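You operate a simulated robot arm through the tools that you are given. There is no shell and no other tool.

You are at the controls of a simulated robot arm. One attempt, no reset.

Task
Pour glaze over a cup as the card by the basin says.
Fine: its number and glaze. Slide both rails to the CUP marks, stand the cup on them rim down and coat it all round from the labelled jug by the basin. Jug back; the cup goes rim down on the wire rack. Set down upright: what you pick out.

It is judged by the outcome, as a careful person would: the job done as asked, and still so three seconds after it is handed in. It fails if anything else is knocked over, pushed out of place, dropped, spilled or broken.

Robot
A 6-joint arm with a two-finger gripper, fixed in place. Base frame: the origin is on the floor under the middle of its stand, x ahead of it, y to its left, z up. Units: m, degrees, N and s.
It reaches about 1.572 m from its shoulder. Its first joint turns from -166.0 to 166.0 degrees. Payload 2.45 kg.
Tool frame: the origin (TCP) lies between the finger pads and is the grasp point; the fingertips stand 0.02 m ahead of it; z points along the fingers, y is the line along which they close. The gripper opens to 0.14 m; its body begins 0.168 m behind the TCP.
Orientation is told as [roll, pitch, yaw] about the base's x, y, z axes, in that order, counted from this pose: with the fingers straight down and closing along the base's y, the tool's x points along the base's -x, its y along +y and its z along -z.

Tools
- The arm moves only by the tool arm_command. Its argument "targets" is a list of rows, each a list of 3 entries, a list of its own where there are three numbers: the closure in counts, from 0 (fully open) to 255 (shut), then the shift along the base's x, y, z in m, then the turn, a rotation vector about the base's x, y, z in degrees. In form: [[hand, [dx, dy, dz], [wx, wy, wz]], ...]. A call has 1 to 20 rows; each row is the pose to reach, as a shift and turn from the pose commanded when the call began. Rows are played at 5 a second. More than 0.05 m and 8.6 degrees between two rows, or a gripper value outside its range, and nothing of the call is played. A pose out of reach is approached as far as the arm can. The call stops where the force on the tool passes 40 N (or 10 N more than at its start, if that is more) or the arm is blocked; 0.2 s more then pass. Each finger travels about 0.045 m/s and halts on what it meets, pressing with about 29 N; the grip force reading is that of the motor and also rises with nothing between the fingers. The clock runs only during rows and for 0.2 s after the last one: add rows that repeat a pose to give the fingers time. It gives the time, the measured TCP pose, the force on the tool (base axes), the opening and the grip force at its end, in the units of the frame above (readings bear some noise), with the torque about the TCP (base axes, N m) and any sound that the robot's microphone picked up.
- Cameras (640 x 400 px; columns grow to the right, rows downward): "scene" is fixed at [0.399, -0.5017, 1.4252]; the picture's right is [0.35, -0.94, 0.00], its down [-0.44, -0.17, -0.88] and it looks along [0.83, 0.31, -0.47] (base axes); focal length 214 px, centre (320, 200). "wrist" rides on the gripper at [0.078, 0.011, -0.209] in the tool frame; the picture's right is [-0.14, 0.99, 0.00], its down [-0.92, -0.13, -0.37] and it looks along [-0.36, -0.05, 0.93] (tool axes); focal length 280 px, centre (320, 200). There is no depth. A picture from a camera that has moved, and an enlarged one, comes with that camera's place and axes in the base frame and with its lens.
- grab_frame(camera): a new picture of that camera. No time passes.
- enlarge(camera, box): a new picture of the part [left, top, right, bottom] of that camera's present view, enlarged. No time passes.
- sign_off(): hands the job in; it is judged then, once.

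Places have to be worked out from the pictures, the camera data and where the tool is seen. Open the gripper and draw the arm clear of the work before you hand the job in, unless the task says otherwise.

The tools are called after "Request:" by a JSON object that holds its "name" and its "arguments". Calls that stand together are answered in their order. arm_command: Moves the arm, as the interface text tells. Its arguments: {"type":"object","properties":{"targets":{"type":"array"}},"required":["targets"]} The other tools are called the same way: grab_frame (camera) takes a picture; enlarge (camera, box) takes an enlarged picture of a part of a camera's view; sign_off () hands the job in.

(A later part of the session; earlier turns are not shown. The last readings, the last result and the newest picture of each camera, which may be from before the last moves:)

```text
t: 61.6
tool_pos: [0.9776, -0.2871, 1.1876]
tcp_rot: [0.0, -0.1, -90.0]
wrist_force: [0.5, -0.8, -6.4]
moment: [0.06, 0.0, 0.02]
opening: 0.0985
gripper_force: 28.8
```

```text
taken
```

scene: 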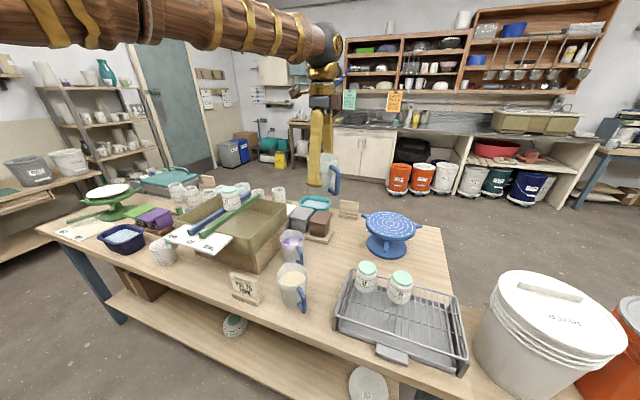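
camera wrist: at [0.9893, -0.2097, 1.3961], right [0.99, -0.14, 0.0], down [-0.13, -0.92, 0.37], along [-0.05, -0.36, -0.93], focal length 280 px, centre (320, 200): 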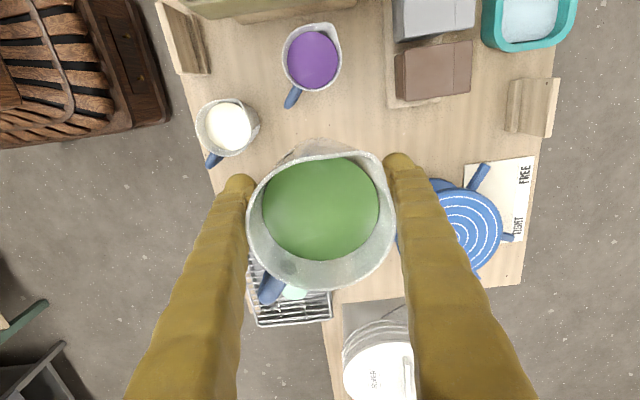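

The jug is level and clear. I'll carry it over the basin at a gentle speed while yawing 40° so the spout faces +y toward the cup.

Request:
{"name": "arm_command", "arguments": {"targets": [[160, [-0.001, 0.008, 0], [0, 0, 1]], [160, [-0.002, 0.022, 0], [0, 0, 3]], [160, [-0.003, 0.04, 0], [0, 0, 6]], [160, [-0.004, 0.06, 0], [0, 0, 9]], [160, [-0.005, 0.08, 0], [0, 0, 12]], [160, [-0.006, 0.1, 0], [0, 0, 15]], [160, [-0.008, 0.12, 0], [0, 0, 18]], [160, [-0.01, 0.14, 0], [0, 0, 21]], [160, [-0.011, 0.16, 0], [0, 0, 24]], [160, [-0.012, 0.18, 0], [0, 0, 27]], [160, [-0.013, 0.2, 0], [0, 0, 30]], [160, [-0.014, 0.22, 0], [0, 0, 33]], [160, [-0.015, 0.237, 0], [0, 0, 36]], [160, [-0.016, 0.25, 0], [0, 0, 38.5]], [160, [-0.0176, 0.258, 0], [0, 0, 40]], [160, [-0.0176, 0.262, 0], [0, 0, 40.5]], [160, [-0.0176, 0.262, 0], [0, 0, 40.5]]]}}

Request:
{"name": "grab_frame", "arguments": {"camera": "wrist"}}

Request:
{"name": "enlarge", "arguments": {"camera": "scene", "box": [170, 120, 330, 260]}}

```text
t: 65.2
tool_pos: [0.96, -0.0258, 1.1882]
tcp_rot: [0.0, 0.0, -49.5]
wrist_force: [0.6, -0.3, -7.2]
moment: [0.06, -0.02, 0.0]
opening: 0.0984
gripper_force: 29.2
```

```text
taken
camera wrist: at [0.9197, 0.0405, 1.3969], right [0.84, 0.54, 0.0], down [0.5, -0.78, 0.37], along [0.2, -0.31, -0.93], focal length 280 px, centre (320, 200)
```

wrist: 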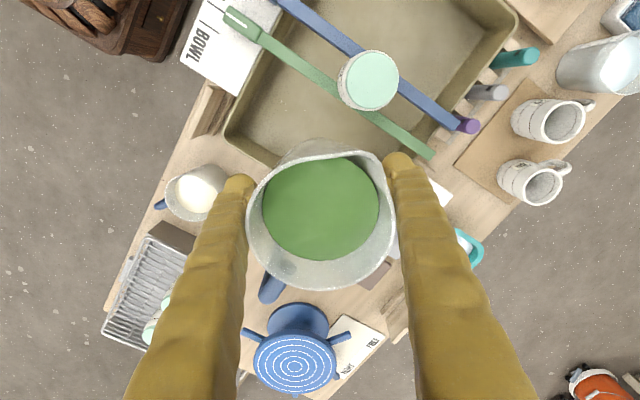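

```text
2.86 times, centred on (250, 190) of scene
camera zoom: at [0.399, -0.5017, 1.4252], right [0.35, -0.94, 0.0], down [-0.44, -0.17, -0.88], along [0.83, 0.31, -0.47], focal length 613 px, centre (520, 229)
```

zoom: 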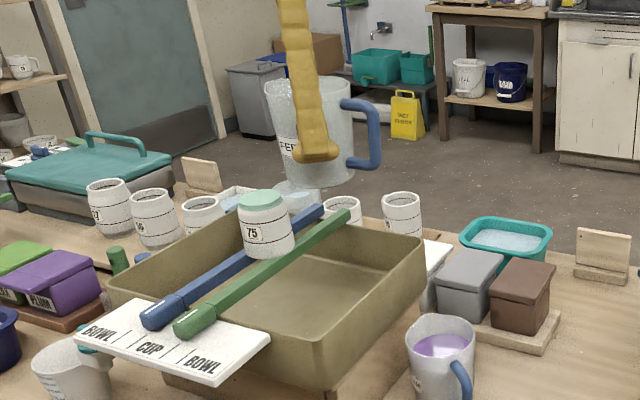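

The spout faces +y and the cup is visible just beyond it. I'll lower a little and tilt to 18°, short of pouring, to check the lip geometry.

Request:
{"name": "arm_command", "arguments": {"targets": [[160, [0, 0, -0.005], [-2, 0, 0]], [160, [0, 0, -0.01], [-4, 0, 0]], [160, [0, 0, -0.015], [-7, 0, 0]], [160, [0, 0, -0.02], [-10, 0, 0]], [160, [0, 0, -0.023], [-13, 0, 0]], [160, [0, 0, -0.023], [-16, 0, 0]], [160, [0, 0, -0.023], [-18, 0, 0]], [160, [0, 0, -0.023], [-18, 0, 0]]]}}

Request:
{"name": "grab_frame", "arguments": {"camera": "wrist"}}

Request:
{"name": "enlarge", "arguments": {"camera": "scene", "box": [190, 120, 310, 250]}}

```text
t: 67.0
tool_pos: [0.9621, -0.0241, 1.1666]
tcp_rot: [-12.0, -13.6, -48.1]
wrist_force: [0.1, 0.0, -6.6]
moment: [0.02, -0.01, 0.01]
opening: 0.0986
gripper_force: 29.0
```

```text
taken
camera wrist: at [0.9196, 0.1036, 1.344], right [0.84, 0.51, -0.17], down [0.5, -0.63, 0.59], along [0.2, -0.58, -0.79], focal length 280 px, centre (320, 200)
```

wrist: 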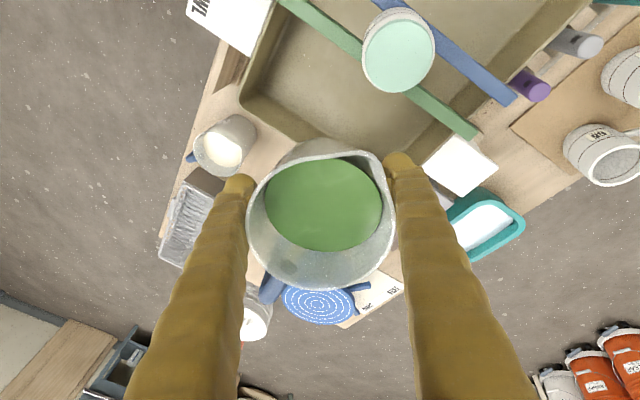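

```text
3.08 times, centred on (250, 185) of scene
camera zoom: at [0.399, -0.5017, 1.4252], right [0.35, -0.94, 0.0], down [-0.44, -0.17, -0.88], along [0.83, 0.31, -0.47], focal length 660 px, centre (535, 246)
```

zoom: 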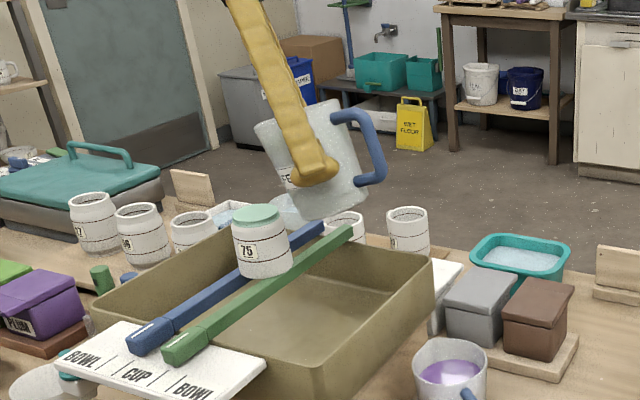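

No flow yet at 18°, with the lip near y ≈ 0.045. I'll tilt on to 26° and look.

Request:
{"name": "arm_command", "arguments": {"targets": [[160, [0, 0, 0], [-2, 0, 0]], [160, [0, 0, 0], [-4, 0, 0]], [160, [0, 0, 0], [-6, 0, 0]], [160, [0, 0, 0], [-8, 0, 0]]]}}

Request:
{"name": "grab_frame", "arguments": {"camera": "wrist"}}

Request:
{"name": "enlarge", "arguments": {"camera": "scene", "box": [210, 140, 290, 230]}}

```text
t: 68.0
tool_pos: [0.9615, -0.0232, 1.1663]
tcp_rot: [-17.6, -19.5, -46.5]
wrist_force: [0.7, -0.4, -6.4]
moment: [0.01, 0.02, -0.01]
opening: 0.0984
gripper_force: 28.7
```

```text
taken
camera wrist: at [0.9198, 0.127, 1.3241], right [0.84, 0.48, -0.24], down [0.5, -0.54, 0.67], along [0.2, -0.69, -0.7], focal length 280 px, centre (320, 200)
```

wrist: 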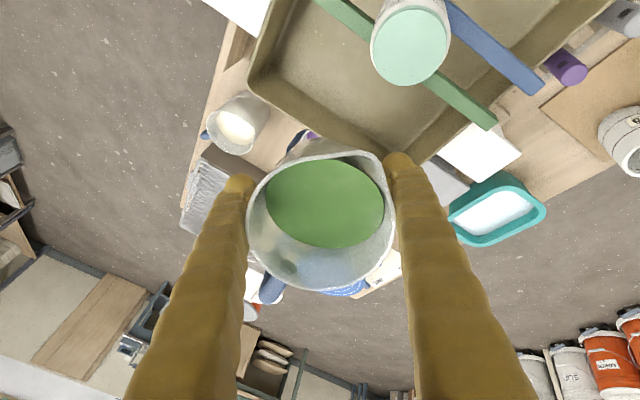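

```text
4.44 times, centred on (250, 185) of scene
camera zoom: at [0.399, -0.5017, 1.4252], right [0.35, -0.94, 0.0], down [-0.44, -0.17, -0.88], along [0.83, 0.31, -0.47], focal length 953 px, centre (631, 267)
```

zoom: 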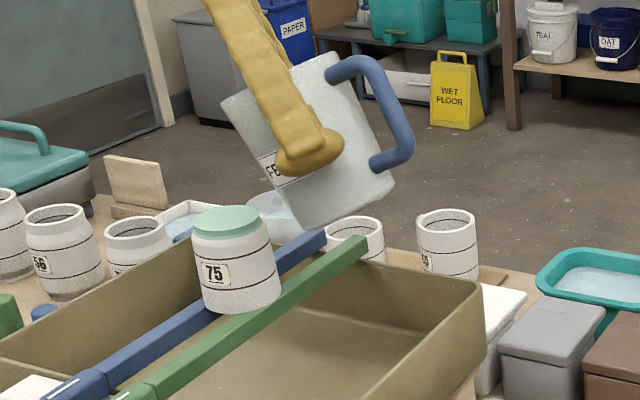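

Still no flow at 26°. I'll look closely into the jug's mouth to judge how near the glaze is to the spout.

Request:
{"name": "enlarge", "arguments": {"camera": "wrist", "box": [230, 120, 410, 300]}}

```text
2.22 times, centred on (320, 210) of wrist
camera zoom: at [0.9198, 0.127, 1.3241], right [0.84, 0.48, -0.24], down [0.5, -0.54, 0.67], along [0.2, -0.69, -0.7], focal length 623 px, centre (320, 178)
```

zoom: 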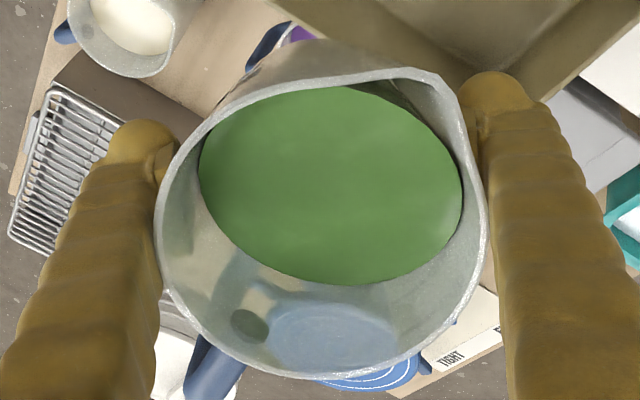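

The glaze is a few degrees from the spout. I'll go on in small increments to 32°.

Request:
{"name": "arm_command", "arguments": {"targets": [[160, [0, 0, 0], [-1.5, 0, 0]], [160, [0, 0, 0], [-3, 0, 0]], [160, [0, 0, 0], [-4.5, 0, 0]], [160, [0, 0, 0], [-6, 0, 0]]]}}

Request:
{"name": "enlarge", "arguments": {"camera": "wrist", "box": [230, 0, 470, 300]}}

Request:
{"name": "enlarge", "arguments": {"camera": "scene", "box": [210, 140, 290, 230]}}

```text
t: 69.0
tool_pos: [0.9604, -0.0251, 1.1653]
tcp_rot: [-22.0, -23.8, -44.9]
wrist_force: [-0.5, 0.1, -6.4]
moment: [0.02, -0.01, 0.02]
opening: 0.0983
gripper_force: 29.1
```

```text
1.33 times, centred on (350, 150) of wrist
camera zoom: at [0.9197, 0.1415, 1.3082], right [0.84, 0.46, -0.29], down [0.5, -0.47, 0.73], along [0.2, -0.76, -0.62], focal length 374 px, centre (280, 267)
```

zoom: 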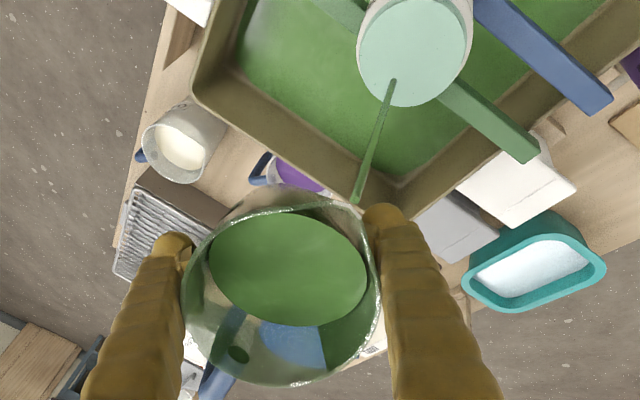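

```text
4.44 times, centred on (250, 185) of scene
camera zoom: at [0.399, -0.5017, 1.4252], right [0.35, -0.94, 0.0], down [-0.44, -0.17, -0.88], along [0.83, 0.31, -0.47], focal length 953 px, centre (631, 267)
```

zoom: 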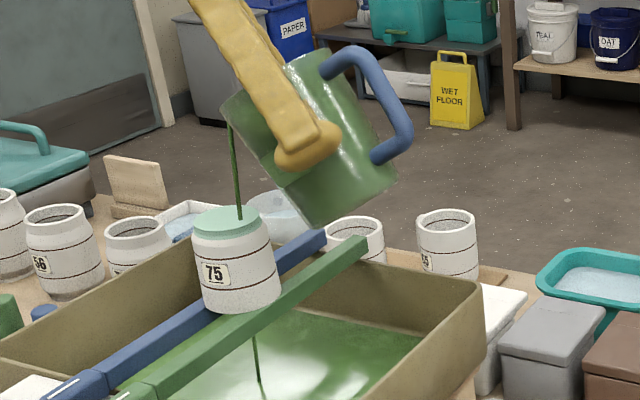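

Glaze is flowing: a thin stream lands on the foot about 15 mm to the −y side of centre, and the runoff falls in the basin. I'll move the landing point round the foot's edge in a full circle, adding a little tilt to keep the flow up.

Request:
{"name": "arm_command", "arguments": {"targets": [[160, [-0.003, -0.0125, 0], [-0.5, 0, 0]], [160, [0.0062, -0.0109, 0], [-1, 0, 0]], [160, [0.0144, -0.0062, 0], [-1.4, 0, 0]], [160, [0.0204, 0.001, 0], [-1.8, 0, 0]], [160, [0.0236, 0.0098, 0], [-2.2, 0, 0]], [160, [0.0236, 0.0192, 0], [-2.6, 0, 0]], [160, [0.0204, 0.028, 0], [-3, 0, 0]], [160, [0.0144, 0.0352, 0], [-3.3, 0, 0]], [160, [0.0062, 0.0399, 0], [-3.6, 0, 0]], [160, [-0.003, 0.0415, 0], [-3.9, 0, 0]]]}}

Request:
{"name": "enlarge", "arguments": {"camera": "wrist", "box": [230, 0, 470, 300]}}

Request:
{"name": "enlarge", "arguments": {"camera": "scene", "box": [210, 140, 290, 230]}}

```text
t: 71.2
tool_pos: [0.9592, 0.0152, 1.1661]
tcp_rot: [-25.2, -26.5, -43.5]
wrist_force: [0.7, -0.3, -6.3]
moment: [0.02, 0.02, -0.02]
opening: 0.0984
gripper_force: 29.0
```

```text
1.33 times, centred on (350, 150) of wrist
camera zoom: at [0.9178, 0.1919, 1.2958], right [0.84, 0.44, -0.32], down [0.5, -0.42, 0.76], along [0.2, -0.8, -0.57], focal length 374 px, centre (280, 267)
```

zoom: 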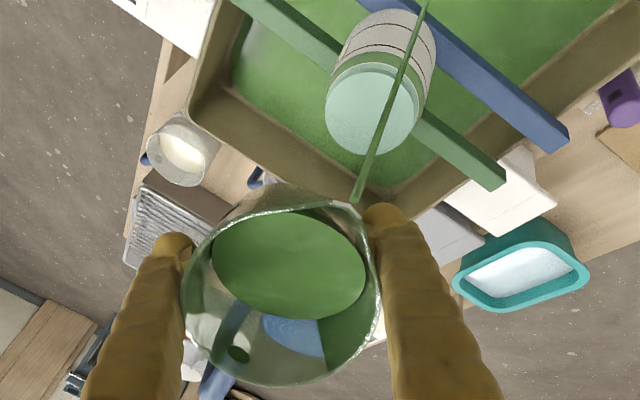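

```text
4.44 times, centred on (250, 185) of scene
camera zoom: at [0.399, -0.5017, 1.4252], right [0.35, -0.94, 0.0], down [-0.44, -0.17, -0.88], along [0.83, 0.31, -0.47], focal length 953 px, centre (631, 267)
```

zoom: 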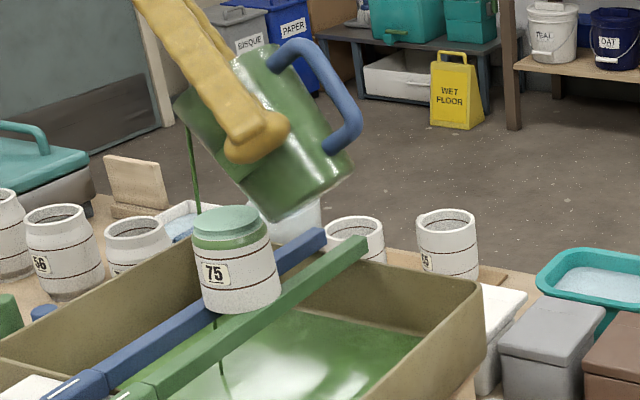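

A green coat band is forming all round the top, but at the +y side the stream now overshoots the edge by a few mm. I'll pull the circle in and carry on round the far half.

Request:
{"name": "arm_command", "arguments": {"targets": [[160, [-0.001, -0.006, 0], [0, 0, 0]], [160, [-0.001, -0.006, 0], [-0.2, 0, 0]], [160, [-0.0096, -0.0075, 0], [-0.4, 0, 0]], [160, [-0.0171, -0.0118, 0], [-0.6, 0, 0]], [160, [-0.0227, -0.0185, 0], [-0.8, 0, 0]], [160, [-0.0256, -0.0267, 0], [-1, 0, 0]], [160, [-0.0256, -0.0343, 0], [-1.2, 0, 0]]]}}

Request:
{"name": "enlarge", "arguments": {"camera": "wrist", "box": [230, 0, 470, 300]}}

Request:
{"name": "enlarge", "arguments": {"camera": "scene", "box": [210, 140, 290, 230]}}

```text
t: 72.8
tool_pos: [0.933, -0.0173, 1.1666]
tcp_rot: [-26.1, -27.2, -43.0]
wrist_force: [-0.3, 0.6, -5.3]
moment: [-0.01, 0.0, 0.01]
opening: 0.0986
gripper_force: 29.2
```

```text
1.33 times, centred on (350, 150) of wrist
camera zoom: at [0.8917, 0.1613, 1.2927], right [0.84, 0.43, -0.32], down [0.5, -0.4, 0.77], along [0.2, -0.81, -0.55], focal length 374 px, centre (280, 267)
```

zoom: 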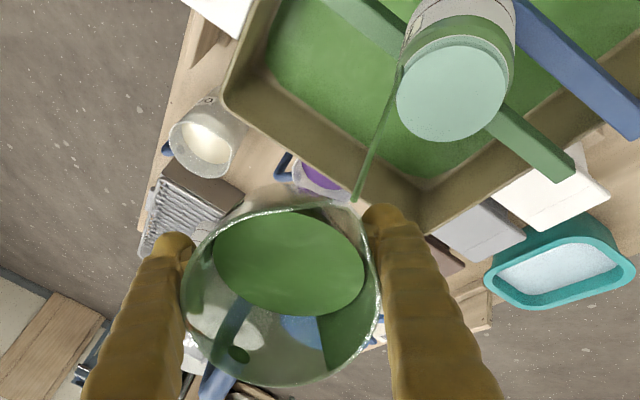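

```text
4.44 times, centred on (250, 185) of scene
camera zoom: at [0.399, -0.5017, 1.4252], right [0.35, -0.94, 0.0], down [-0.44, -0.17, -0.88], along [0.83, 0.31, -0.47], focal length 953 px, centre (631, 267)
```

zoom: 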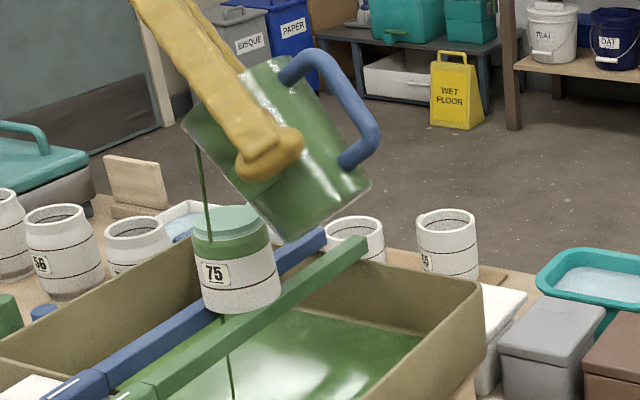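

The stream is hitting the edge well and the coat now covers the upper third all round. I'll keep circling with a bit more tilt, checking halfway.

Request:
{"name": "arm_command", "arguments": {"targets": [[160, [0.0065, -0.0038, 0], [-0.4, 0, 0]], [160, [0.0127, -0.01, 0], [-0.8, 0, 0]], [160, [0.0205, -0.0136, 0], [-1.2, 0, 0]], [160, [0.0292, -0.0144, 0], [-1.6, 0, 0]], [160, [0.0376, -0.0122, 0], [-2, 0, 0]], [160, [0.0447, -0.0072, 0], [-2.4, 0, 0]], [160, [0.0497, -0.0001, 0], [-2.8, 0, 0]], [160, [0.0519, 0.0083, 0], [-3.2, 0, 0]], [160, [0.0511, 0.017, 0], [-3.6, 0, 0]]]}}

Request:
{"name": "enlarge", "arguments": {"camera": "wrist", "box": [230, 0, 470, 300]}}

Request:
{"name": "enlarge", "arguments": {"camera": "scene", "box": [210, 140, 290, 230]}}

```text
t: 74.8
tool_pos: [0.985, -0.0019, 1.1658]
tcp_rot: [-29.3, -29.8, -41.6]
wrist_force: [-0.3, -0.5, -5.7]
moment: [0.0, -0.01, -0.01]
opening: 0.0986
gripper_force: 29.0
```

```text
1.33 times, centred on (350, 150) of wrist
camera zoom: at [0.9431, 0.185, 1.2804], right [0.84, 0.41, -0.35], down [0.5, -0.35, 0.79], along [0.2, -0.84, -0.5], focal length 374 px, centre (280, 267)
```

zoom: 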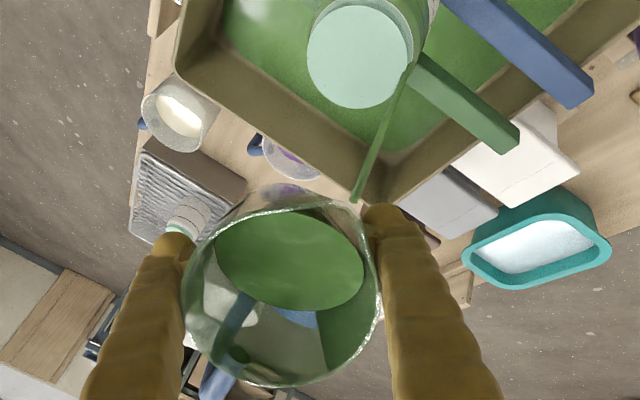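

```text
4.44 times, centred on (250, 185) of scene
camera zoom: at [0.399, -0.5017, 1.4252], right [0.35, -0.94, 0.0], down [-0.44, -0.17, -0.88], along [0.83, 0.31, -0.47], focal length 953 px, centre (631, 267)
```

zoom: 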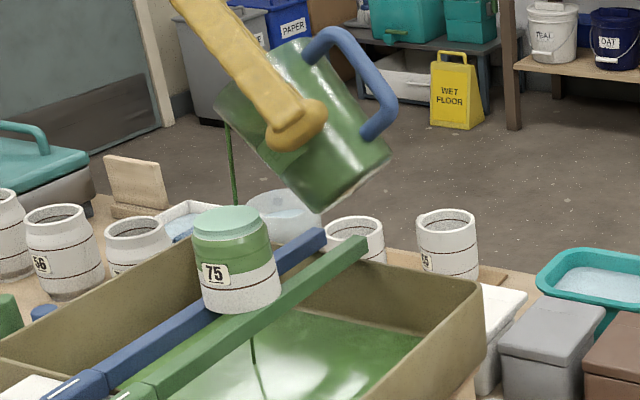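

The coat is over half way down and even all round. I'll continue round the other half.

Request:
{"name": "arm_command", "arguments": {"targets": [[160, [-0.0045, 0.0073, 0], [-0.4, 0, 0]], [160, [-0.0115, 0.0122, 0], [-0.8, 0, 0]], [160, [-0.019, 0.0152, 0], [-1.2, 0, 0]], [160, [-0.027, 0.016, 0], [-1.6, 0, 0]], [160, [-0.0348, 0.014, 0], [-2, 0, 0]], [160, [-0.0427, 0.0107, 0], [-2.4, 0, 0]], [160, [-0.0477, 0.0036, 0], [-2.8, 0, 0]], [160, [-0.0499, -0.0048, 0], [-3.2, 0, 0]], [160, [-0.0491, -0.0135, 0], [-3.6, 0, 0]]]}}

Request:
{"name": "enlarge", "arguments": {"camera": "wrist", "box": [230, 0, 470, 300]}}

Request:
{"name": "enlarge", "arguments": {"camera": "scene", "box": [210, 140, 290, 230]}}

```text
t: 76.8
tool_pos: [0.9344, -0.0153, 1.1659]
tcp_rot: [-32.4, -32.2, -40.0]
wrist_force: [0.6, -0.2, -4.7]
moment: [-0.02, -0.02, 0.0]
opening: 0.0987
gripper_force: 28.9
```

```text
1.33 times, centred on (350, 150) of wrist
camera zoom: at [0.8937, 0.1792, 1.2694], right [0.84, 0.39, -0.38], down [0.5, -0.3, 0.81], along [0.2, -0.87, -0.45], focal length 374 px, centre (280, 267)
```

zoom: 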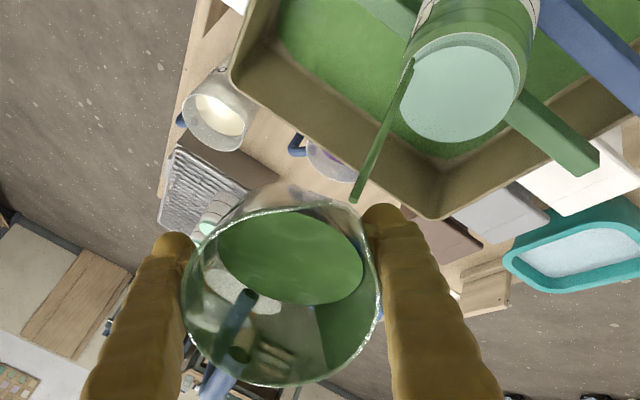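

```text
4.44 times, centred on (250, 185) of scene
camera zoom: at [0.399, -0.5017, 1.4252], right [0.35, -0.94, 0.0], down [-0.44, -0.17, -0.88], along [0.83, 0.31, -0.47], focal length 953 px, centre (631, 267)
```

zoom: 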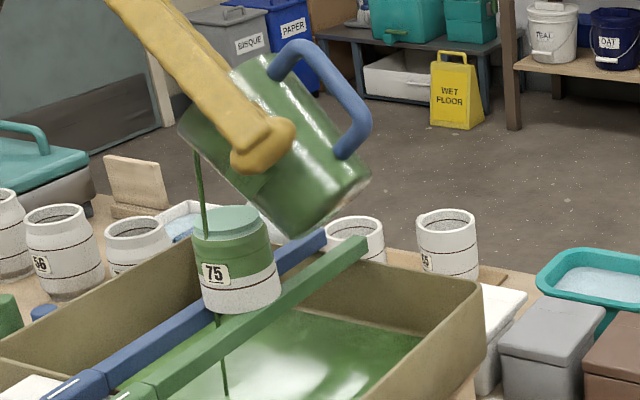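

The +y side is coated further down now. I'll run one more full circle with gradually increasing tilt.

Request:
{"name": "arm_command", "arguments": {"targets": [[160, [0.0057, -0.0034, 0], [-0.4, 0, 0]], [160, [0.0121, -0.0098, 0], [-0.8, 0, 0]], [160, [0.0203, -0.0136, 0], [-1.2, 0, 0]], [160, [0.0293, -0.0144, 0], [-1.6, 0, 0]], [160, [0.038, -0.0121, 0], [-2, 0, 0]], [160, [0.0454, -0.0069, 0], [-2.4, 0, 0]], [160, [0.0506, 0.0005, 0], [-2.8, 0, 0]], [160, [0.0529, 0.0092, 0], [-3.2, 0, 0]], [160, [0.0521, 0.0182, 0], [-3.6, 0, 0]], [160, [0.0483, 0.0264, 0], [-4, 0, 0]], [160, [0.0415, 0.032, 0], [-4.4, 0, 0]], [160, [0.0335, 0.0355, 0], [-4.8, 0, 0]], [160, [0.0248, 0.036, 0], [-5.2, 0, 0]], [160, [0.0164, 0.0342, 0], [-5.5, 0, 0]], [160, [0.0093, 0.0292, 0], [-5.8, 0, 0]], [160, [0.0043, 0.0221, 0], [-6.1, 0, 0]], [160, [0.0021, 0.0137, 0], [-6.4, 0, 0]], [160, [0.0025, 0.005, 0], [-6.6, 0, 0]]]}}

Request:
{"name": "enlarge", "arguments": {"camera": "wrist", "box": [230, 0, 470, 300]}}

Request:
{"name": "enlarge", "arguments": {"camera": "scene", "box": [210, 140, 290, 230]}}

```text
t: 80.6
tool_pos: [0.9389, -0.0084, 1.1664]
tcp_rot: [-38.7, -36.2, -36.5]
wrist_force: [-0.4, 0.1, -4.0]
moment: [0.02, 0.0, 0.03]
opening: 0.0987
gripper_force: 28.9
```

```text
1.33 times, centred on (350, 150) of wrist
camera zoom: at [0.8965, 0.195, 1.2457], right [0.84, 0.34, -0.42], down [0.5, -0.21, 0.84], along [0.2, -0.92, -0.34], focal length 374 px, centre (280, 267)
```

zoom: 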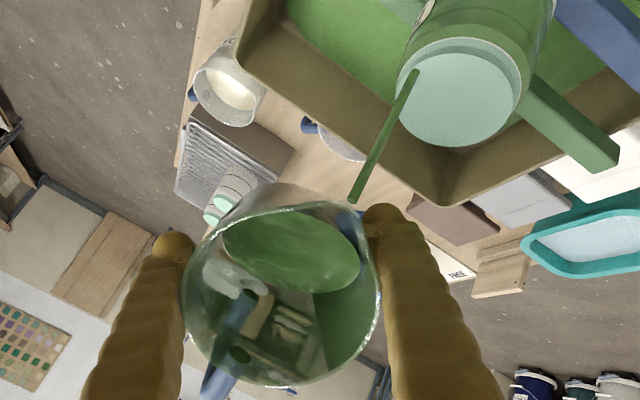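

```text
4.44 times, centred on (250, 185) of scene
camera zoom: at [0.399, -0.5017, 1.4252], right [0.35, -0.94, 0.0], down [-0.44, -0.17, -0.88], along [0.83, 0.31, -0.47], focal length 953 px, centre (631, 267)
```

zoom: 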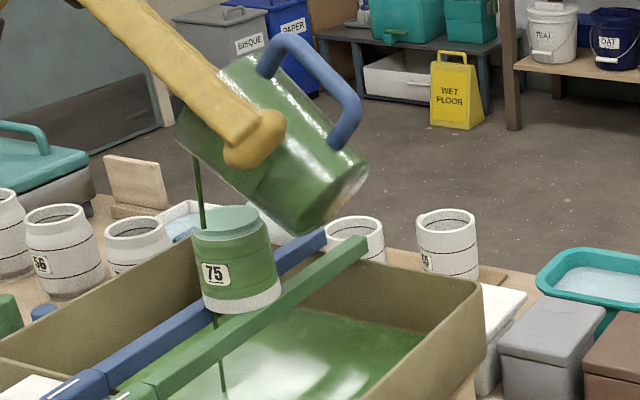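

The coat is about 85% down the wall. I'll do another full circle to reach the rim all round.

Request:
{"name": "arm_command", "arguments": {"targets": [[160, [0.0027, -0.0084, 0], [-0.5, 0, 0]], [160, [0.0091, -0.0148, 0], [-1, 0, 0]], [160, [0.0173, -0.0186, 0], [-1.5, 0, 0]], [160, [0.0263, -0.0194, 0], [-2, 0, 0]], [160, [0.035, -0.0171, 0], [-2.5, 0, 0]], [160, [0.0424, -0.0119, 0], [-3, 0, 0]], [160, [0.0476, -0.0045, 0], [-3.5, 0, 0]], [160, [0.0499, 0.0042, 0], [-4, 0, 0]], [160, [0.0491, 0.0132, 0], [-4.5, 0, 0]], [160, [0.0453, 0.0214, 0], [-5, 0, 0]], [160, [0.0385, 0.027, 0], [-5.4, 0, 0]], [160, [0.0305, 0.0305, 0], [-5.8, 0, 0]], [160, [0.0218, 0.031, 0], [-6.2, 0, 0]], [160, [0.0134, 0.0292, 0], [-6.6, 0, 0]], [160, [0.0063, 0.0242, 0], [-7, 0, 0]], [160, [0.0013, 0.0171, 0], [-7.4, 0, 0]], [160, [-0.0009, 0.0087, 0], [-7.8, 0, 0]], [160, [-0.0005, 0, 0], [-8.2, 0, 0]]]}}

Request:
{"name": "enlarge", "arguments": {"camera": "wrist", "box": [230, 0, 470, 300]}}

Request:
{"name": "enlarge", "arguments": {"camera": "scene", "box": [210, 140, 290, 230]}}

```text
t: 84.4
tool_pos: [0.9369, -0.008, 1.165]
tcp_rot: [-47.4, -40.7, -30.9]
wrist_force: [0.3, 0.6, -2.6]
moment: [0.02, -0.01, 0.02]
opening: 0.0984
gripper_force: 28.3
```

```text
1.33 times, centred on (350, 150) of wrist
camera zoom: at [0.8946, 0.204, 1.2154], right [0.84, 0.28, -0.46], down [0.5, -0.09, 0.86], along [0.2, -0.96, -0.21], focal length 374 px, centre (280, 267)
```

zoom: 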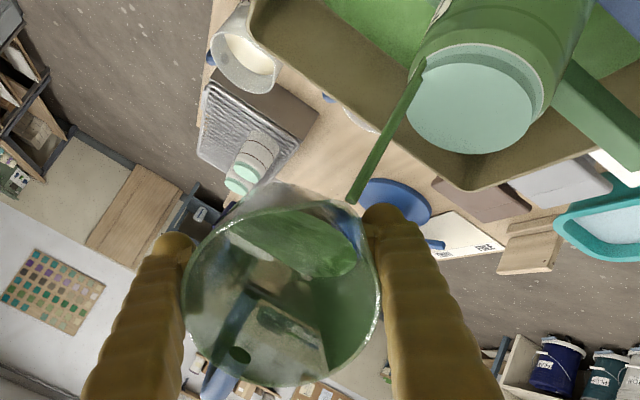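

```text
4.44 times, centred on (250, 185) of scene
camera zoom: at [0.399, -0.5017, 1.4252], right [0.35, -0.94, 0.0], down [-0.44, -0.17, -0.88], along [0.83, 0.31, -0.47], focal length 953 px, centre (631, 267)
```

zoom: 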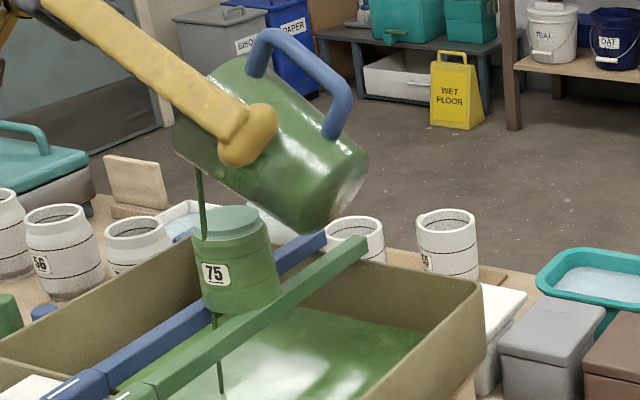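

The side I can see is fully coated. The +x side is hidden, so I'll make one more pass that lingers on the +x and +y sides.

Request:
{"name": "arm_command", "arguments": {"targets": [[160, [0.0091, -0.0148, 0], [-0.7, 0, 0]], [160, [0.0263, -0.0194, 0], [-1.4, 0, 0]], [160, [0.0424, -0.0119, 0], [-2.1, 0, 0]], [160, [0.0476, -0.0045, 0], [-2.8, 0, 0]], [160, [0.0499, 0.0042, 0], [-3.5, 0, 0]], [160, [0.0499, 0.0042, 0], [-4.2, 0, 0]], [160, [0.0491, 0.0132, 0], [-4.9, 0, 0]], [160, [0.0453, 0.0214, 0], [-5.6, 0, 0]], [160, [0.0385, 0.027, 0], [-6.2, 0, 0]], [160, [0.0305, 0.0305, 0], [-6.8, 0, 0]], [160, [0.0218, 0.031, 0], [-7.4, 0, 0]], [160, [0.0134, 0.0292, 0], [-8, 0, 0]], [160, [0.0063, 0.0242, 0], [-8.6, 0, 0]], [160, [0.0013, 0.0171, 0], [-9, 0, 0]]]}}

Request:
{"name": "enlarge", "arguments": {"camera": "wrist", "box": [230, 0, 470, 300]}}

Request:
{"name": "enlarge", "arguments": {"camera": "scene", "box": [210, 140, 290, 230]}}

```text
t: 87.4
tool_pos: [0.9385, 0.0072, 1.1654]
tcp_rot: [-58.3, -44.8, -23.5]
wrist_force: [0.2, 0.0, -1.8]
moment: [-0.02, 0.01, 0.0]
opening: 0.0983
gripper_force: 29.3
```

```text
1.33 times, centred on (350, 150) of wrist
camera zoom: at [0.8963, 0.2266, 1.1817], right [0.84, 0.2, -0.5], down [0.5, 0.05, 0.86], along [0.2, -0.98, -0.06], focal length 374 px, centre (280, 267)
```

zoom: 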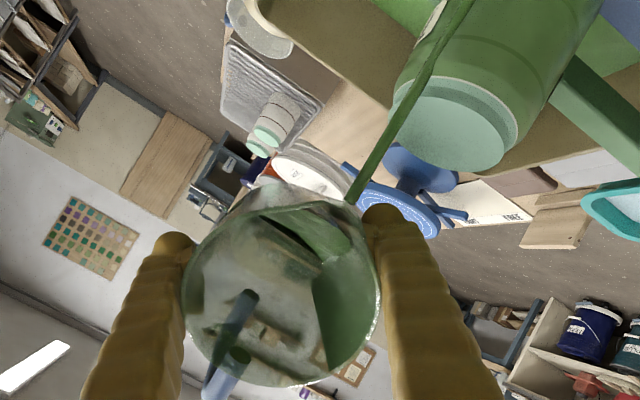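

```text
4.44 times, centred on (250, 185) of scene
camera zoom: at [0.399, -0.5017, 1.4252], right [0.35, -0.94, 0.0], down [-0.44, -0.17, -0.88], along [0.83, 0.31, -0.47], focal length 953 px, centre (631, 267)
```

zoom: 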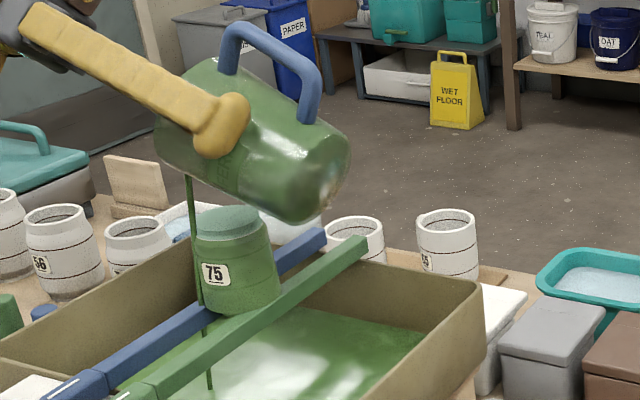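

The cup's +y face, as the wrist camera sees it, is fully green too. I'll stop pouring by tilting the jug back upright above the basin.

Request:
{"name": "arm_command", "arguments": {"targets": [[160, [0.005, -0.003, 0.003], [6, 0, 0]], [160, [0.01, -0.006, 0.006], [13, 0, 0]], [160, [0.015, -0.01, 0.01], [20, 0, 0]], [160, [0.02, -0.014, 0.014], [27, 0, 0]], [160, [0.022, -0.018, 0.018], [34, 0, 0]], [160, [0.022, -0.022, 0.022], [41, 0, 0]], [160, [0.022, -0.026, 0.026], [48, 0, 0]], [160, [0.022, -0.03, 0.03], [54, 0, 0]], [160, [0.022, -0.03, 0.03], [60, 0, 0]], [160, [0.022, -0.03, 0.03], [65, 0, 0]], [160, [0.022, -0.03, 0.03], [68.1, 0, 0]], [160, [0.022, -0.03, 0.03], [68.1, 0, 0]], [160, [0.022, -0.03, 0.03], [68.1, 0, 0]], [160, [0.022, -0.03, 0.03], [68.1, 0, 0]], [160, [0.022, -0.03, 0.03], [68.1, 0, 0]]]}}

Request:
{"name": "grab_frame", "arguments": {"camera": "wrist"}}

Request:
{"name": "enlarge", "arguments": {"camera": "scene", "box": [180, 130, 300, 250]}}

```text
t: 90.6
tool_pos: [0.9601, -0.0216, 1.1966]
tcp_rot: [0.1, 0.0, -49.5]
wrist_force: [-0.3, 0.1, -1.2]
moment: [0.01, -0.02, 0.0]
opening: 0.0981
gripper_force: 28.9
```

```text
taken
camera wrist: at [0.9184, 0.044, 1.405], right [0.84, 0.54, 0.0], down [0.5, -0.78, 0.37], along [0.2, -0.31, -0.93], focal length 280 px, centre (320, 200)
```

wrist: 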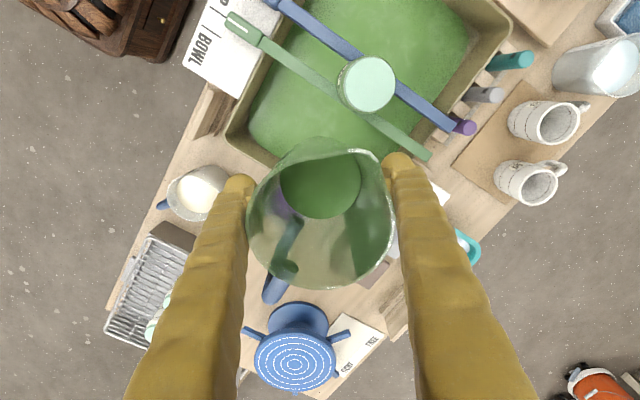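

```text
3.33 times, centred on (240, 190) of scene
camera zoom: at [0.399, -0.5017, 1.4252], right [0.35, -0.94, 0.0], down [-0.44, -0.17, -0.88], along [0.83, 0.31, -0.47], focal length 715 px, centre (587, 233)
```

zoom: 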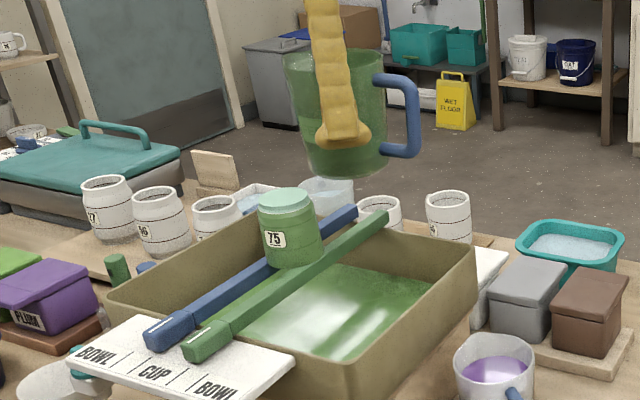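

The jug is upright with a little glaze left, and no drips are visible. I'll carry it back above its spot at (0.979, −0.288), yawing back to −90°.

Request:
{"name": "arm_command", "arguments": {"targets": [[160, [0.001, -0.008, 0], [0, 0, -1]], [160, [0.002, -0.022, 0], [0, 0, -3]], [160, [0.003, -0.04, 0], [0, 0, -6]], [160, [0.004, -0.06, 0], [0, 0, -9]], [160, [0.006, -0.08, 0], [0, 0, -12]], [160, [0.008, -0.1, 0], [0, 0, -15]], [160, [0.01, -0.12, 0], [0, 0, -18]], [160, [0.012, -0.14, 0], [0, 0, -21]], [160, [0.013, -0.16, 0], [0, 0, -24]], [160, [0.014, -0.18, 0], [0, 0, -27]], [160, [0.015, -0.2, 0], [0, 0, -30]], [160, [0.016, -0.22, 0], [0, 0, -33]], [160, [0.017, -0.24, 0], [0, 0, -36]], [160, [0.018, -0.254, 0], [0, 0, -38.5]], [160, [0.0189, -0.262, 0], [0, 0, -40]], [160, [0.0189, -0.2661, 0], [0, 0, -40.5]], [160, [0.0189, -0.2661, 0], [0, 0, -40.5]]]}}

Request:
{"name": "grab_frame", "arguments": {"camera": "wrist"}}

Request:
{"name": "grab_frame", "arguments": {"camera": "scene"}}

```text
t: 94.2
tool_pos: [0.978, -0.2875, 1.1948]
tcp_rot: [0.0, 0.0, -90.0]
wrist_force: [0.0, 0.8, -2.2]
moment: [0.01, 0.03, 0.0]
opening: 0.098
gripper_force: 28.7
```

```text
taken
camera wrist: at [0.9904, -0.2095, 1.4038], right [0.99, -0.14, 0.0], down [-0.13, -0.92, 0.37], along [-0.05, -0.36, -0.93], focal length 280 px, centre (320, 200)
```

wrist: 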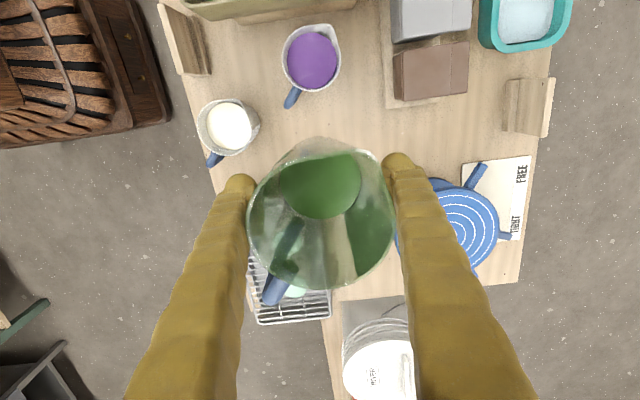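

```text
taken
```

scene: 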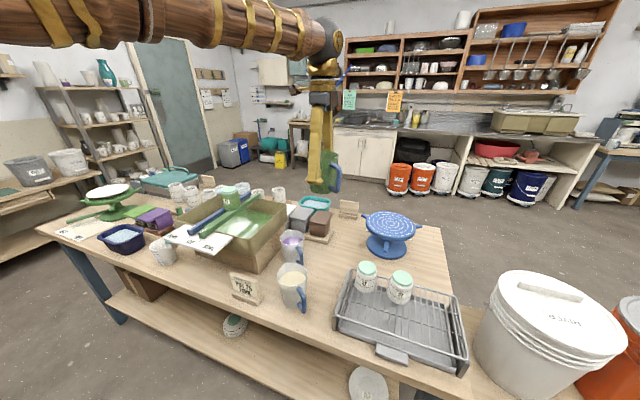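

The jug is over its own spot. I'll lower to about 25 mm above the table and check the alignment.

Request:
{"name": "arm_command", "arguments": {"targets": [[160, [0.001, 0, -0.02], [0, 0, 0]], [160, [0.001, 0, -0.05], [0, 0, 0]], [160, [0.001, 0, -0.085], [0, 0, 0]], [160, [0.001, 0, -0.12], [0, 0, 0]], [160, [0.001, 0, -0.155], [0, 0, 0]], [160, [0.001, 0, -0.19], [0, 0, 0]], [160, [0.001, 0, -0.225], [0, 0, 0]], [160, [0.001, 0, -0.26], [0, 0, 0]], [160, [0.001, 0, -0.29], [0, 0, 0]], [160, [0.001, 0, -0.312], [0, 0, 0]], [160, [0.001, 0, -0.312], [0, 0, 0]]]}}

Request:
{"name": "grab_frame", "arguments": {"camera": "wrist"}}

Request:
{"name": "enlarge", "arguments": {"camera": "scene", "box": [270, 200, 370, 320]}}

```text
t: 96.6
tool_pos: [0.9818, -0.2882, 0.8827]
tcp_rot: [0.0, 0.0, -90.0]
wrist_force: [-0.7, 0.9, -1.1]
moment: [0.0, 0.0, 0.02]
opening: 0.098
gripper_force: 29.1
```

```text
taken
camera wrist: at [0.9929, -0.2107, 1.0905], right [0.99, -0.14, 0.0], down [-0.13, -0.92, 0.37], along [-0.05, -0.37, -0.93], focal length 280 px, centre (320, 200)
```

wrist: 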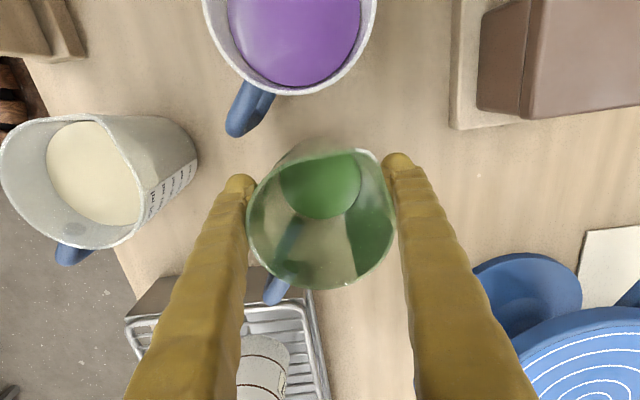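

```text
3.33 times, centred on (320, 260) of scene
camera zoom: at [0.399, -0.5017, 1.4252], right [0.35, -0.94, 0.0], down [-0.44, -0.17, -0.88], along [0.83, 0.31, -0.47], focal length 715 px, centre (320, 0)
```

zoom: 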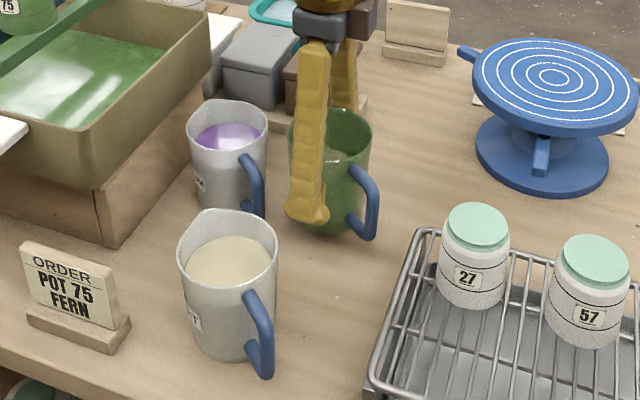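

I'll correct x by −2 mm and lower in small steps until the base touches the table.

Request:
{"name": "arm_command", "arguments": {"targets": [[160, [-0.0025, 0.0005, -0.008], [0, 0, 0]], [160, [-0.0025, 0.0005, -0.015], [0, 0, 0]], [160, [-0.0025, 0.0005, -0.019], [0, 0, 0]], [160, [-0.0025, 0.0005, -0.022], [0, 0, 0]], [160, [-0.0025, 0.0005, -0.022], [0, 0, 0]]]}}

```text
t: 97.8
tool_pos: [0.9781, -0.2872, 0.8618]
tcp_rot: [0.0, 0.0, -90.1]
wrist_force: [0.8, -0.2, -1.5]
moment: [0.03, -0.01, 0.01]
opening: 0.098
gripper_force: 29.3
```

No contact yet. I'll go down a few more millimetres, one at a time.

Request:
{"name": "arm_command", "arguments": {"targets": [[160, [0, 0, -0.0015], [0, 0, 0]], [160, [0, 0, -0.003], [0, 0, 0]], [160, [0, 0, -0.004], [0, 0, 0]], [160, [0, 0, -0.004], [0, 0, 0]]]}}

```text
t: 98.8
tool_pos: [0.978, -0.2869, 0.8596]
tcp_rot: [0.0, 0.0, -90.0]
wrist_force: [0.1, 1.6, 1.8]
moment: [-0.06, 0.09, -0.05]
opening: 0.0979
gripper_force: 28.9
```

The force reversed to +1.8 N, so the jug is standing on the table. I'll open slowly and rise.

Request:
{"name": "arm_command", "arguments": {"targets": [[120, [0, 0, 0], [0, 0, 0]], [90, [0, 0, 0], [0, 0, 0]], [75, [0, 0, 0], [0, 0, 0]], [60, [0, 0, 0], [0, 0, 0]], [48, [0, 0, 0], [0, 0, 0]], [36, [0, 0, 0], [0, 0, 0]], [36, [0, 0, 0], [0, 0, 0]], [36, [0, 0, 0.02], [0, 0, 0]], [36, [0, 0, 0.05], [0, 0, 0]], [36, [0, 0, 0.09], [0, 0, 0]], [36, [0, 0, 0.13], [0, 0, 0]], [36, [0, 0, 0.17], [0, 0, 0]], [36, [0, 0, 0.21], [0, 0, 0]], [36, [0, 0, 0.25], [0, 0, 0]], [36, [0, 0, 0.25], [0, 0, 0]]]}}

Request:
{"name": "grab_frame", "arguments": {"camera": "wrist"}}

Request:
{"name": "enlarge", "arguments": {"camera": "scene", "box": [230, 180, 370, 320]}}

```text
t: 102.0
tool_pos: [0.9773, -0.2859, 1.1086]
tcp_rot: [0.1, 0.0, -90.0]
wrist_force: [0.3, 0.0, 0.6]
moment: [-0.03, 0.0, -0.03]
opening: 0.1204
gripper_force: 0.0
```

```text
taken
camera wrist: at [0.9888, -0.2084, 1.318], right [0.99, -0.14, 0.0], down [-0.13, -0.92, 0.37], along [-0.05, -0.36, -0.93], focal length 280 px, centre (320, 200)
```

wrist: 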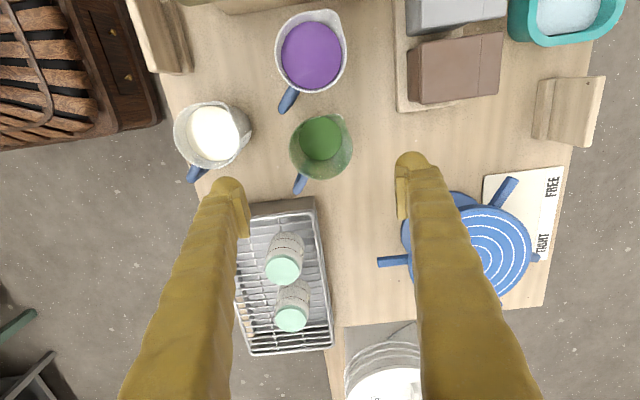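

```text
2.86 times, centred on (300, 250) of scene
camera zoom: at [0.399, -0.5017, 1.4252], right [0.35, -0.94, 0.0], down [-0.44, -0.17, -0.88], along [0.83, 0.31, -0.47], focal length 613 px, centre (377, 57)
```

zoom: 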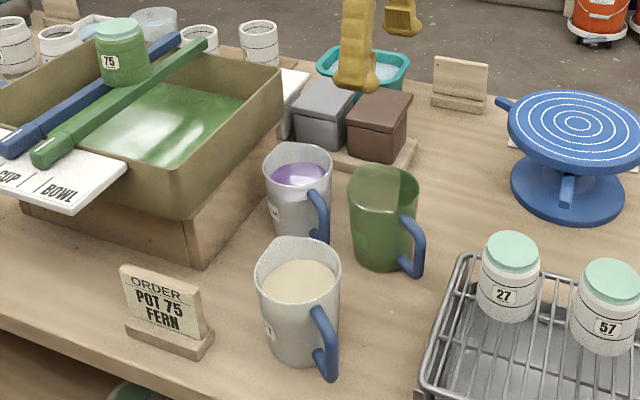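

The FERN jug is back upright in its place with no spills around it. Before moving the wet cup, I'll look at its far (+x) side by bringing the wrist camera round behind it, staying high.

Request:
{"name": "arm_command", "arguments": {"targets": [[20, [0, 0, 0.04], [0, 0, 0]], [0, [0, 0, 0.08], [0, 0, 0]], [0, [0.012, 0.036, 0.1], [0, 0, -5]], [0, [0.024, 0.072, 0.1], [0, 0, -10]], [0, [0.036, 0.108, 0.1], [0, 0, -15]], [0, [0.048, 0.144, 0.1], [0, 0, -20]], [0, [0.06, 0.18, 0.1], [0, 0, -25]], [0, [0.072, 0.216, 0.1], [0, 0, -30]], [0, [0.084, 0.252, 0.1], [0, 0, -35]], [0, [0.096, 0.288, 0.1], [0, 0, -40]], [0, [0.11, 0.324, 0.1], [0, 0, -45]], [0, [0.124, 0.36, 0.1], [0, 0, -50]], [0, [0.138, 0.396, 0.09], [0, 0, -55]], [0, [0.15, 0.43, 0.06], [0, 0, -60]], [0, [0.158, 0.461, 0.03], [0, 0, -60]], [0, [0.158, 0.461, 0.01], [0, 0, -60]], [0, [0.158, 0.461, 0.01], [0, 0, -60]]]}}

Request:
{"name": "grab_frame", "arguments": {"camera": "wrist"}}

Request:
{"name": "grab_frame", "arguments": {"camera": "scene"}}

```text
t: 105.6
tool_pos: [1.1367, 0.1721, 1.1185]
tcp_rot: [0.0, 0.0, -150.1]
wrist_force: [0.1, 0.1, -0.5]
moment: [0.02, -0.02, 0.0]
opening: 0.14
gripper_force: 0.1
```

```text
taken
camera wrist: at [1.2111, 0.2018, 1.3259], right [0.38, -0.93, 0.0], down [-0.86, -0.35, 0.37], along [-0.34, -0.14, -0.93], focal length 280 px, centre (320, 200)
```

wrist: 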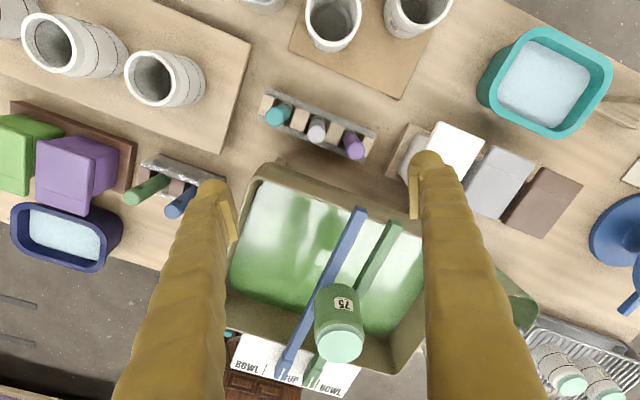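

```text
taken
```

scene: 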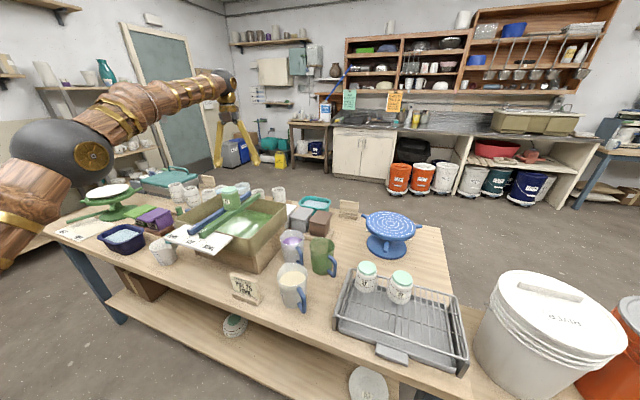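

I'll zoom in on the far side of the cup.

Request:
{"name": "enlarge", "arguments": {"camera": "wrist", "box": [290, 270, 390, 370]}}

Request:
{"name": "enlarge", "arguments": {"camera": "scene", "box": [205, 170, 275, 225]}}

```text
4.00 times, centred on (340, 320) of wrist
camera zoom: at [1.2111, 0.2018, 1.3259], right [0.38, -0.93, 0.0], down [-0.86, -0.35, 0.37], along [-0.34, -0.14, -0.93], focal length 1122 px, centre (240, -280)
```

zoom: 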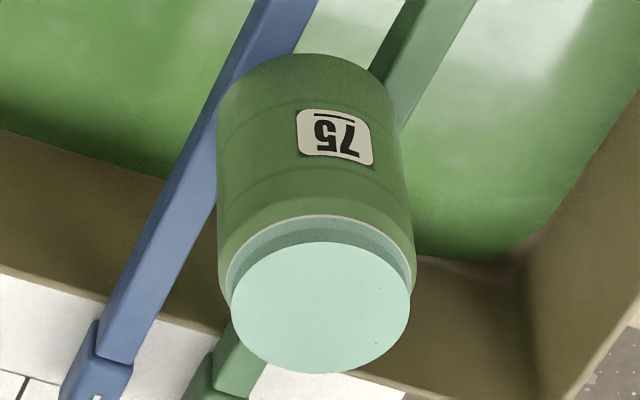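

```text
7.27 times, centred on (240, 198) of scene
camera zoom: at [0.399, -0.5017, 1.4252], right [0.35, -0.94, 0.0], down [-0.44, -0.17, -0.88], along [0.83, 0.31, -0.47], focal length 1560 px, centre (902, 218)
```

zoom: 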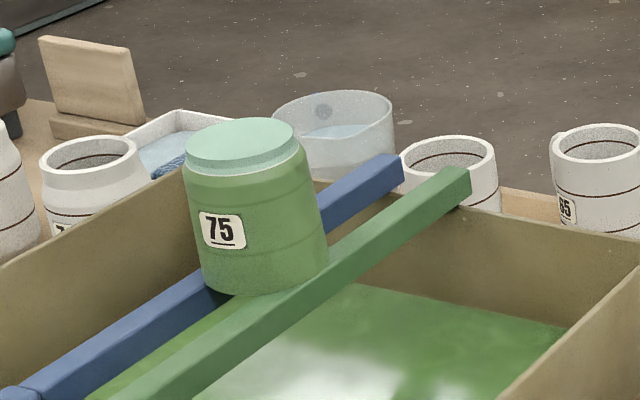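

The cup is evenly coated right to the rim on the far side too. I'll bring the hand back above the cup at yaw −90°, high, to line up for the pick.

Request:
{"name": "arm_command", "arguments": {"targets": [[0, [0, 0, 0.03], [0, 0, 0]], [0, [0, 0, 0.07], [0, 0, 0]], [0, [-0.02, -0.01, 0.1], [0, 0, 7.5]], [0, [-0.045, -0.024, 0.1], [0, 0, 15]], [0, [-0.07, -0.038, 0.1], [0, 0, 22.5]], [0, [-0.095, -0.052, 0.1], [0, 0, 30]], [0, [-0.12, -0.066, 0.1], [0, 0, 37.5]], [0, [-0.145, -0.08, 0.1], [0, 0, 45]], [0, [-0.165, -0.092, 0.1], [0, 0, 52.5]], [0, [-0.1763, -0.098, 0.1], [0, 0, 60]], [0, [-0.1763, -0.098, 0.1], [0, 0, 60]]]}}

Request:
{"name": "grab_frame", "arguments": {"camera": "wrist"}}

Request:
{"name": "enlarge", "arguments": {"camera": "wrist", "box": [260, 90, 390, 200]}}

```text
t: 108.0
tool_pos: [0.9605, 0.0755, 1.2189]
tcp_rot: [0.0, 0.0, -89.9]
wrist_force: [0.8, 0.1, -0.4]
moment: [-0.01, -0.02, -0.01]
opening: 0.1399
gripper_force: 0.0
out of reach, approached as far as the arm can: row 2, 3
```

```text
taken
camera wrist: at [0.9716, 0.153, 1.4277], right [0.99, -0.14, 0.0], down [-0.13, -0.92, 0.37], along [-0.05, -0.37, -0.93], focal length 280 px, centre (320, 200)
```

wrist: 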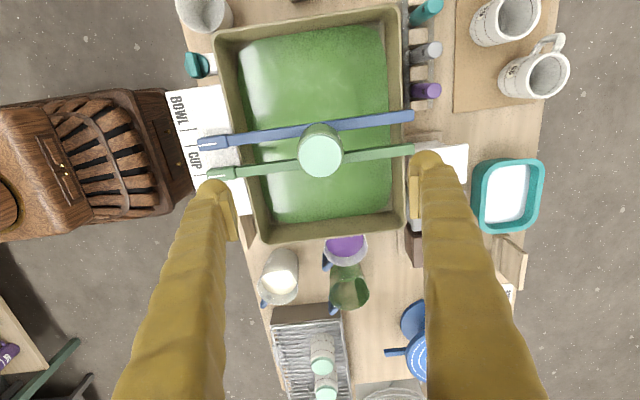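

```text
3.64 times, centred on (325, 145) of wrist
camera zoom: at [0.9716, 0.153, 1.4277], right [0.99, -0.14, 0.0], down [-0.13, -0.92, 0.37], along [-0.05, -0.37, -0.93], focal length 1020 px, centre (302, 400)
```

zoom: 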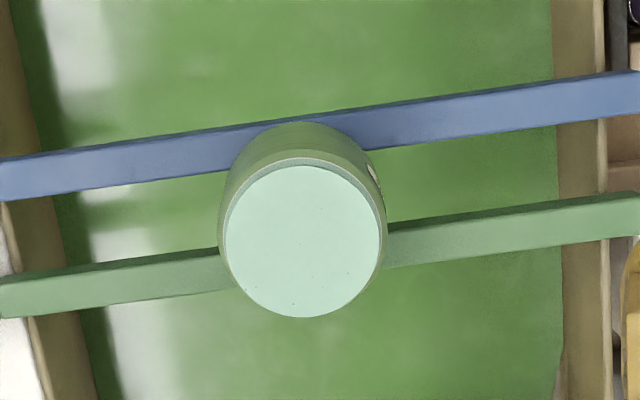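

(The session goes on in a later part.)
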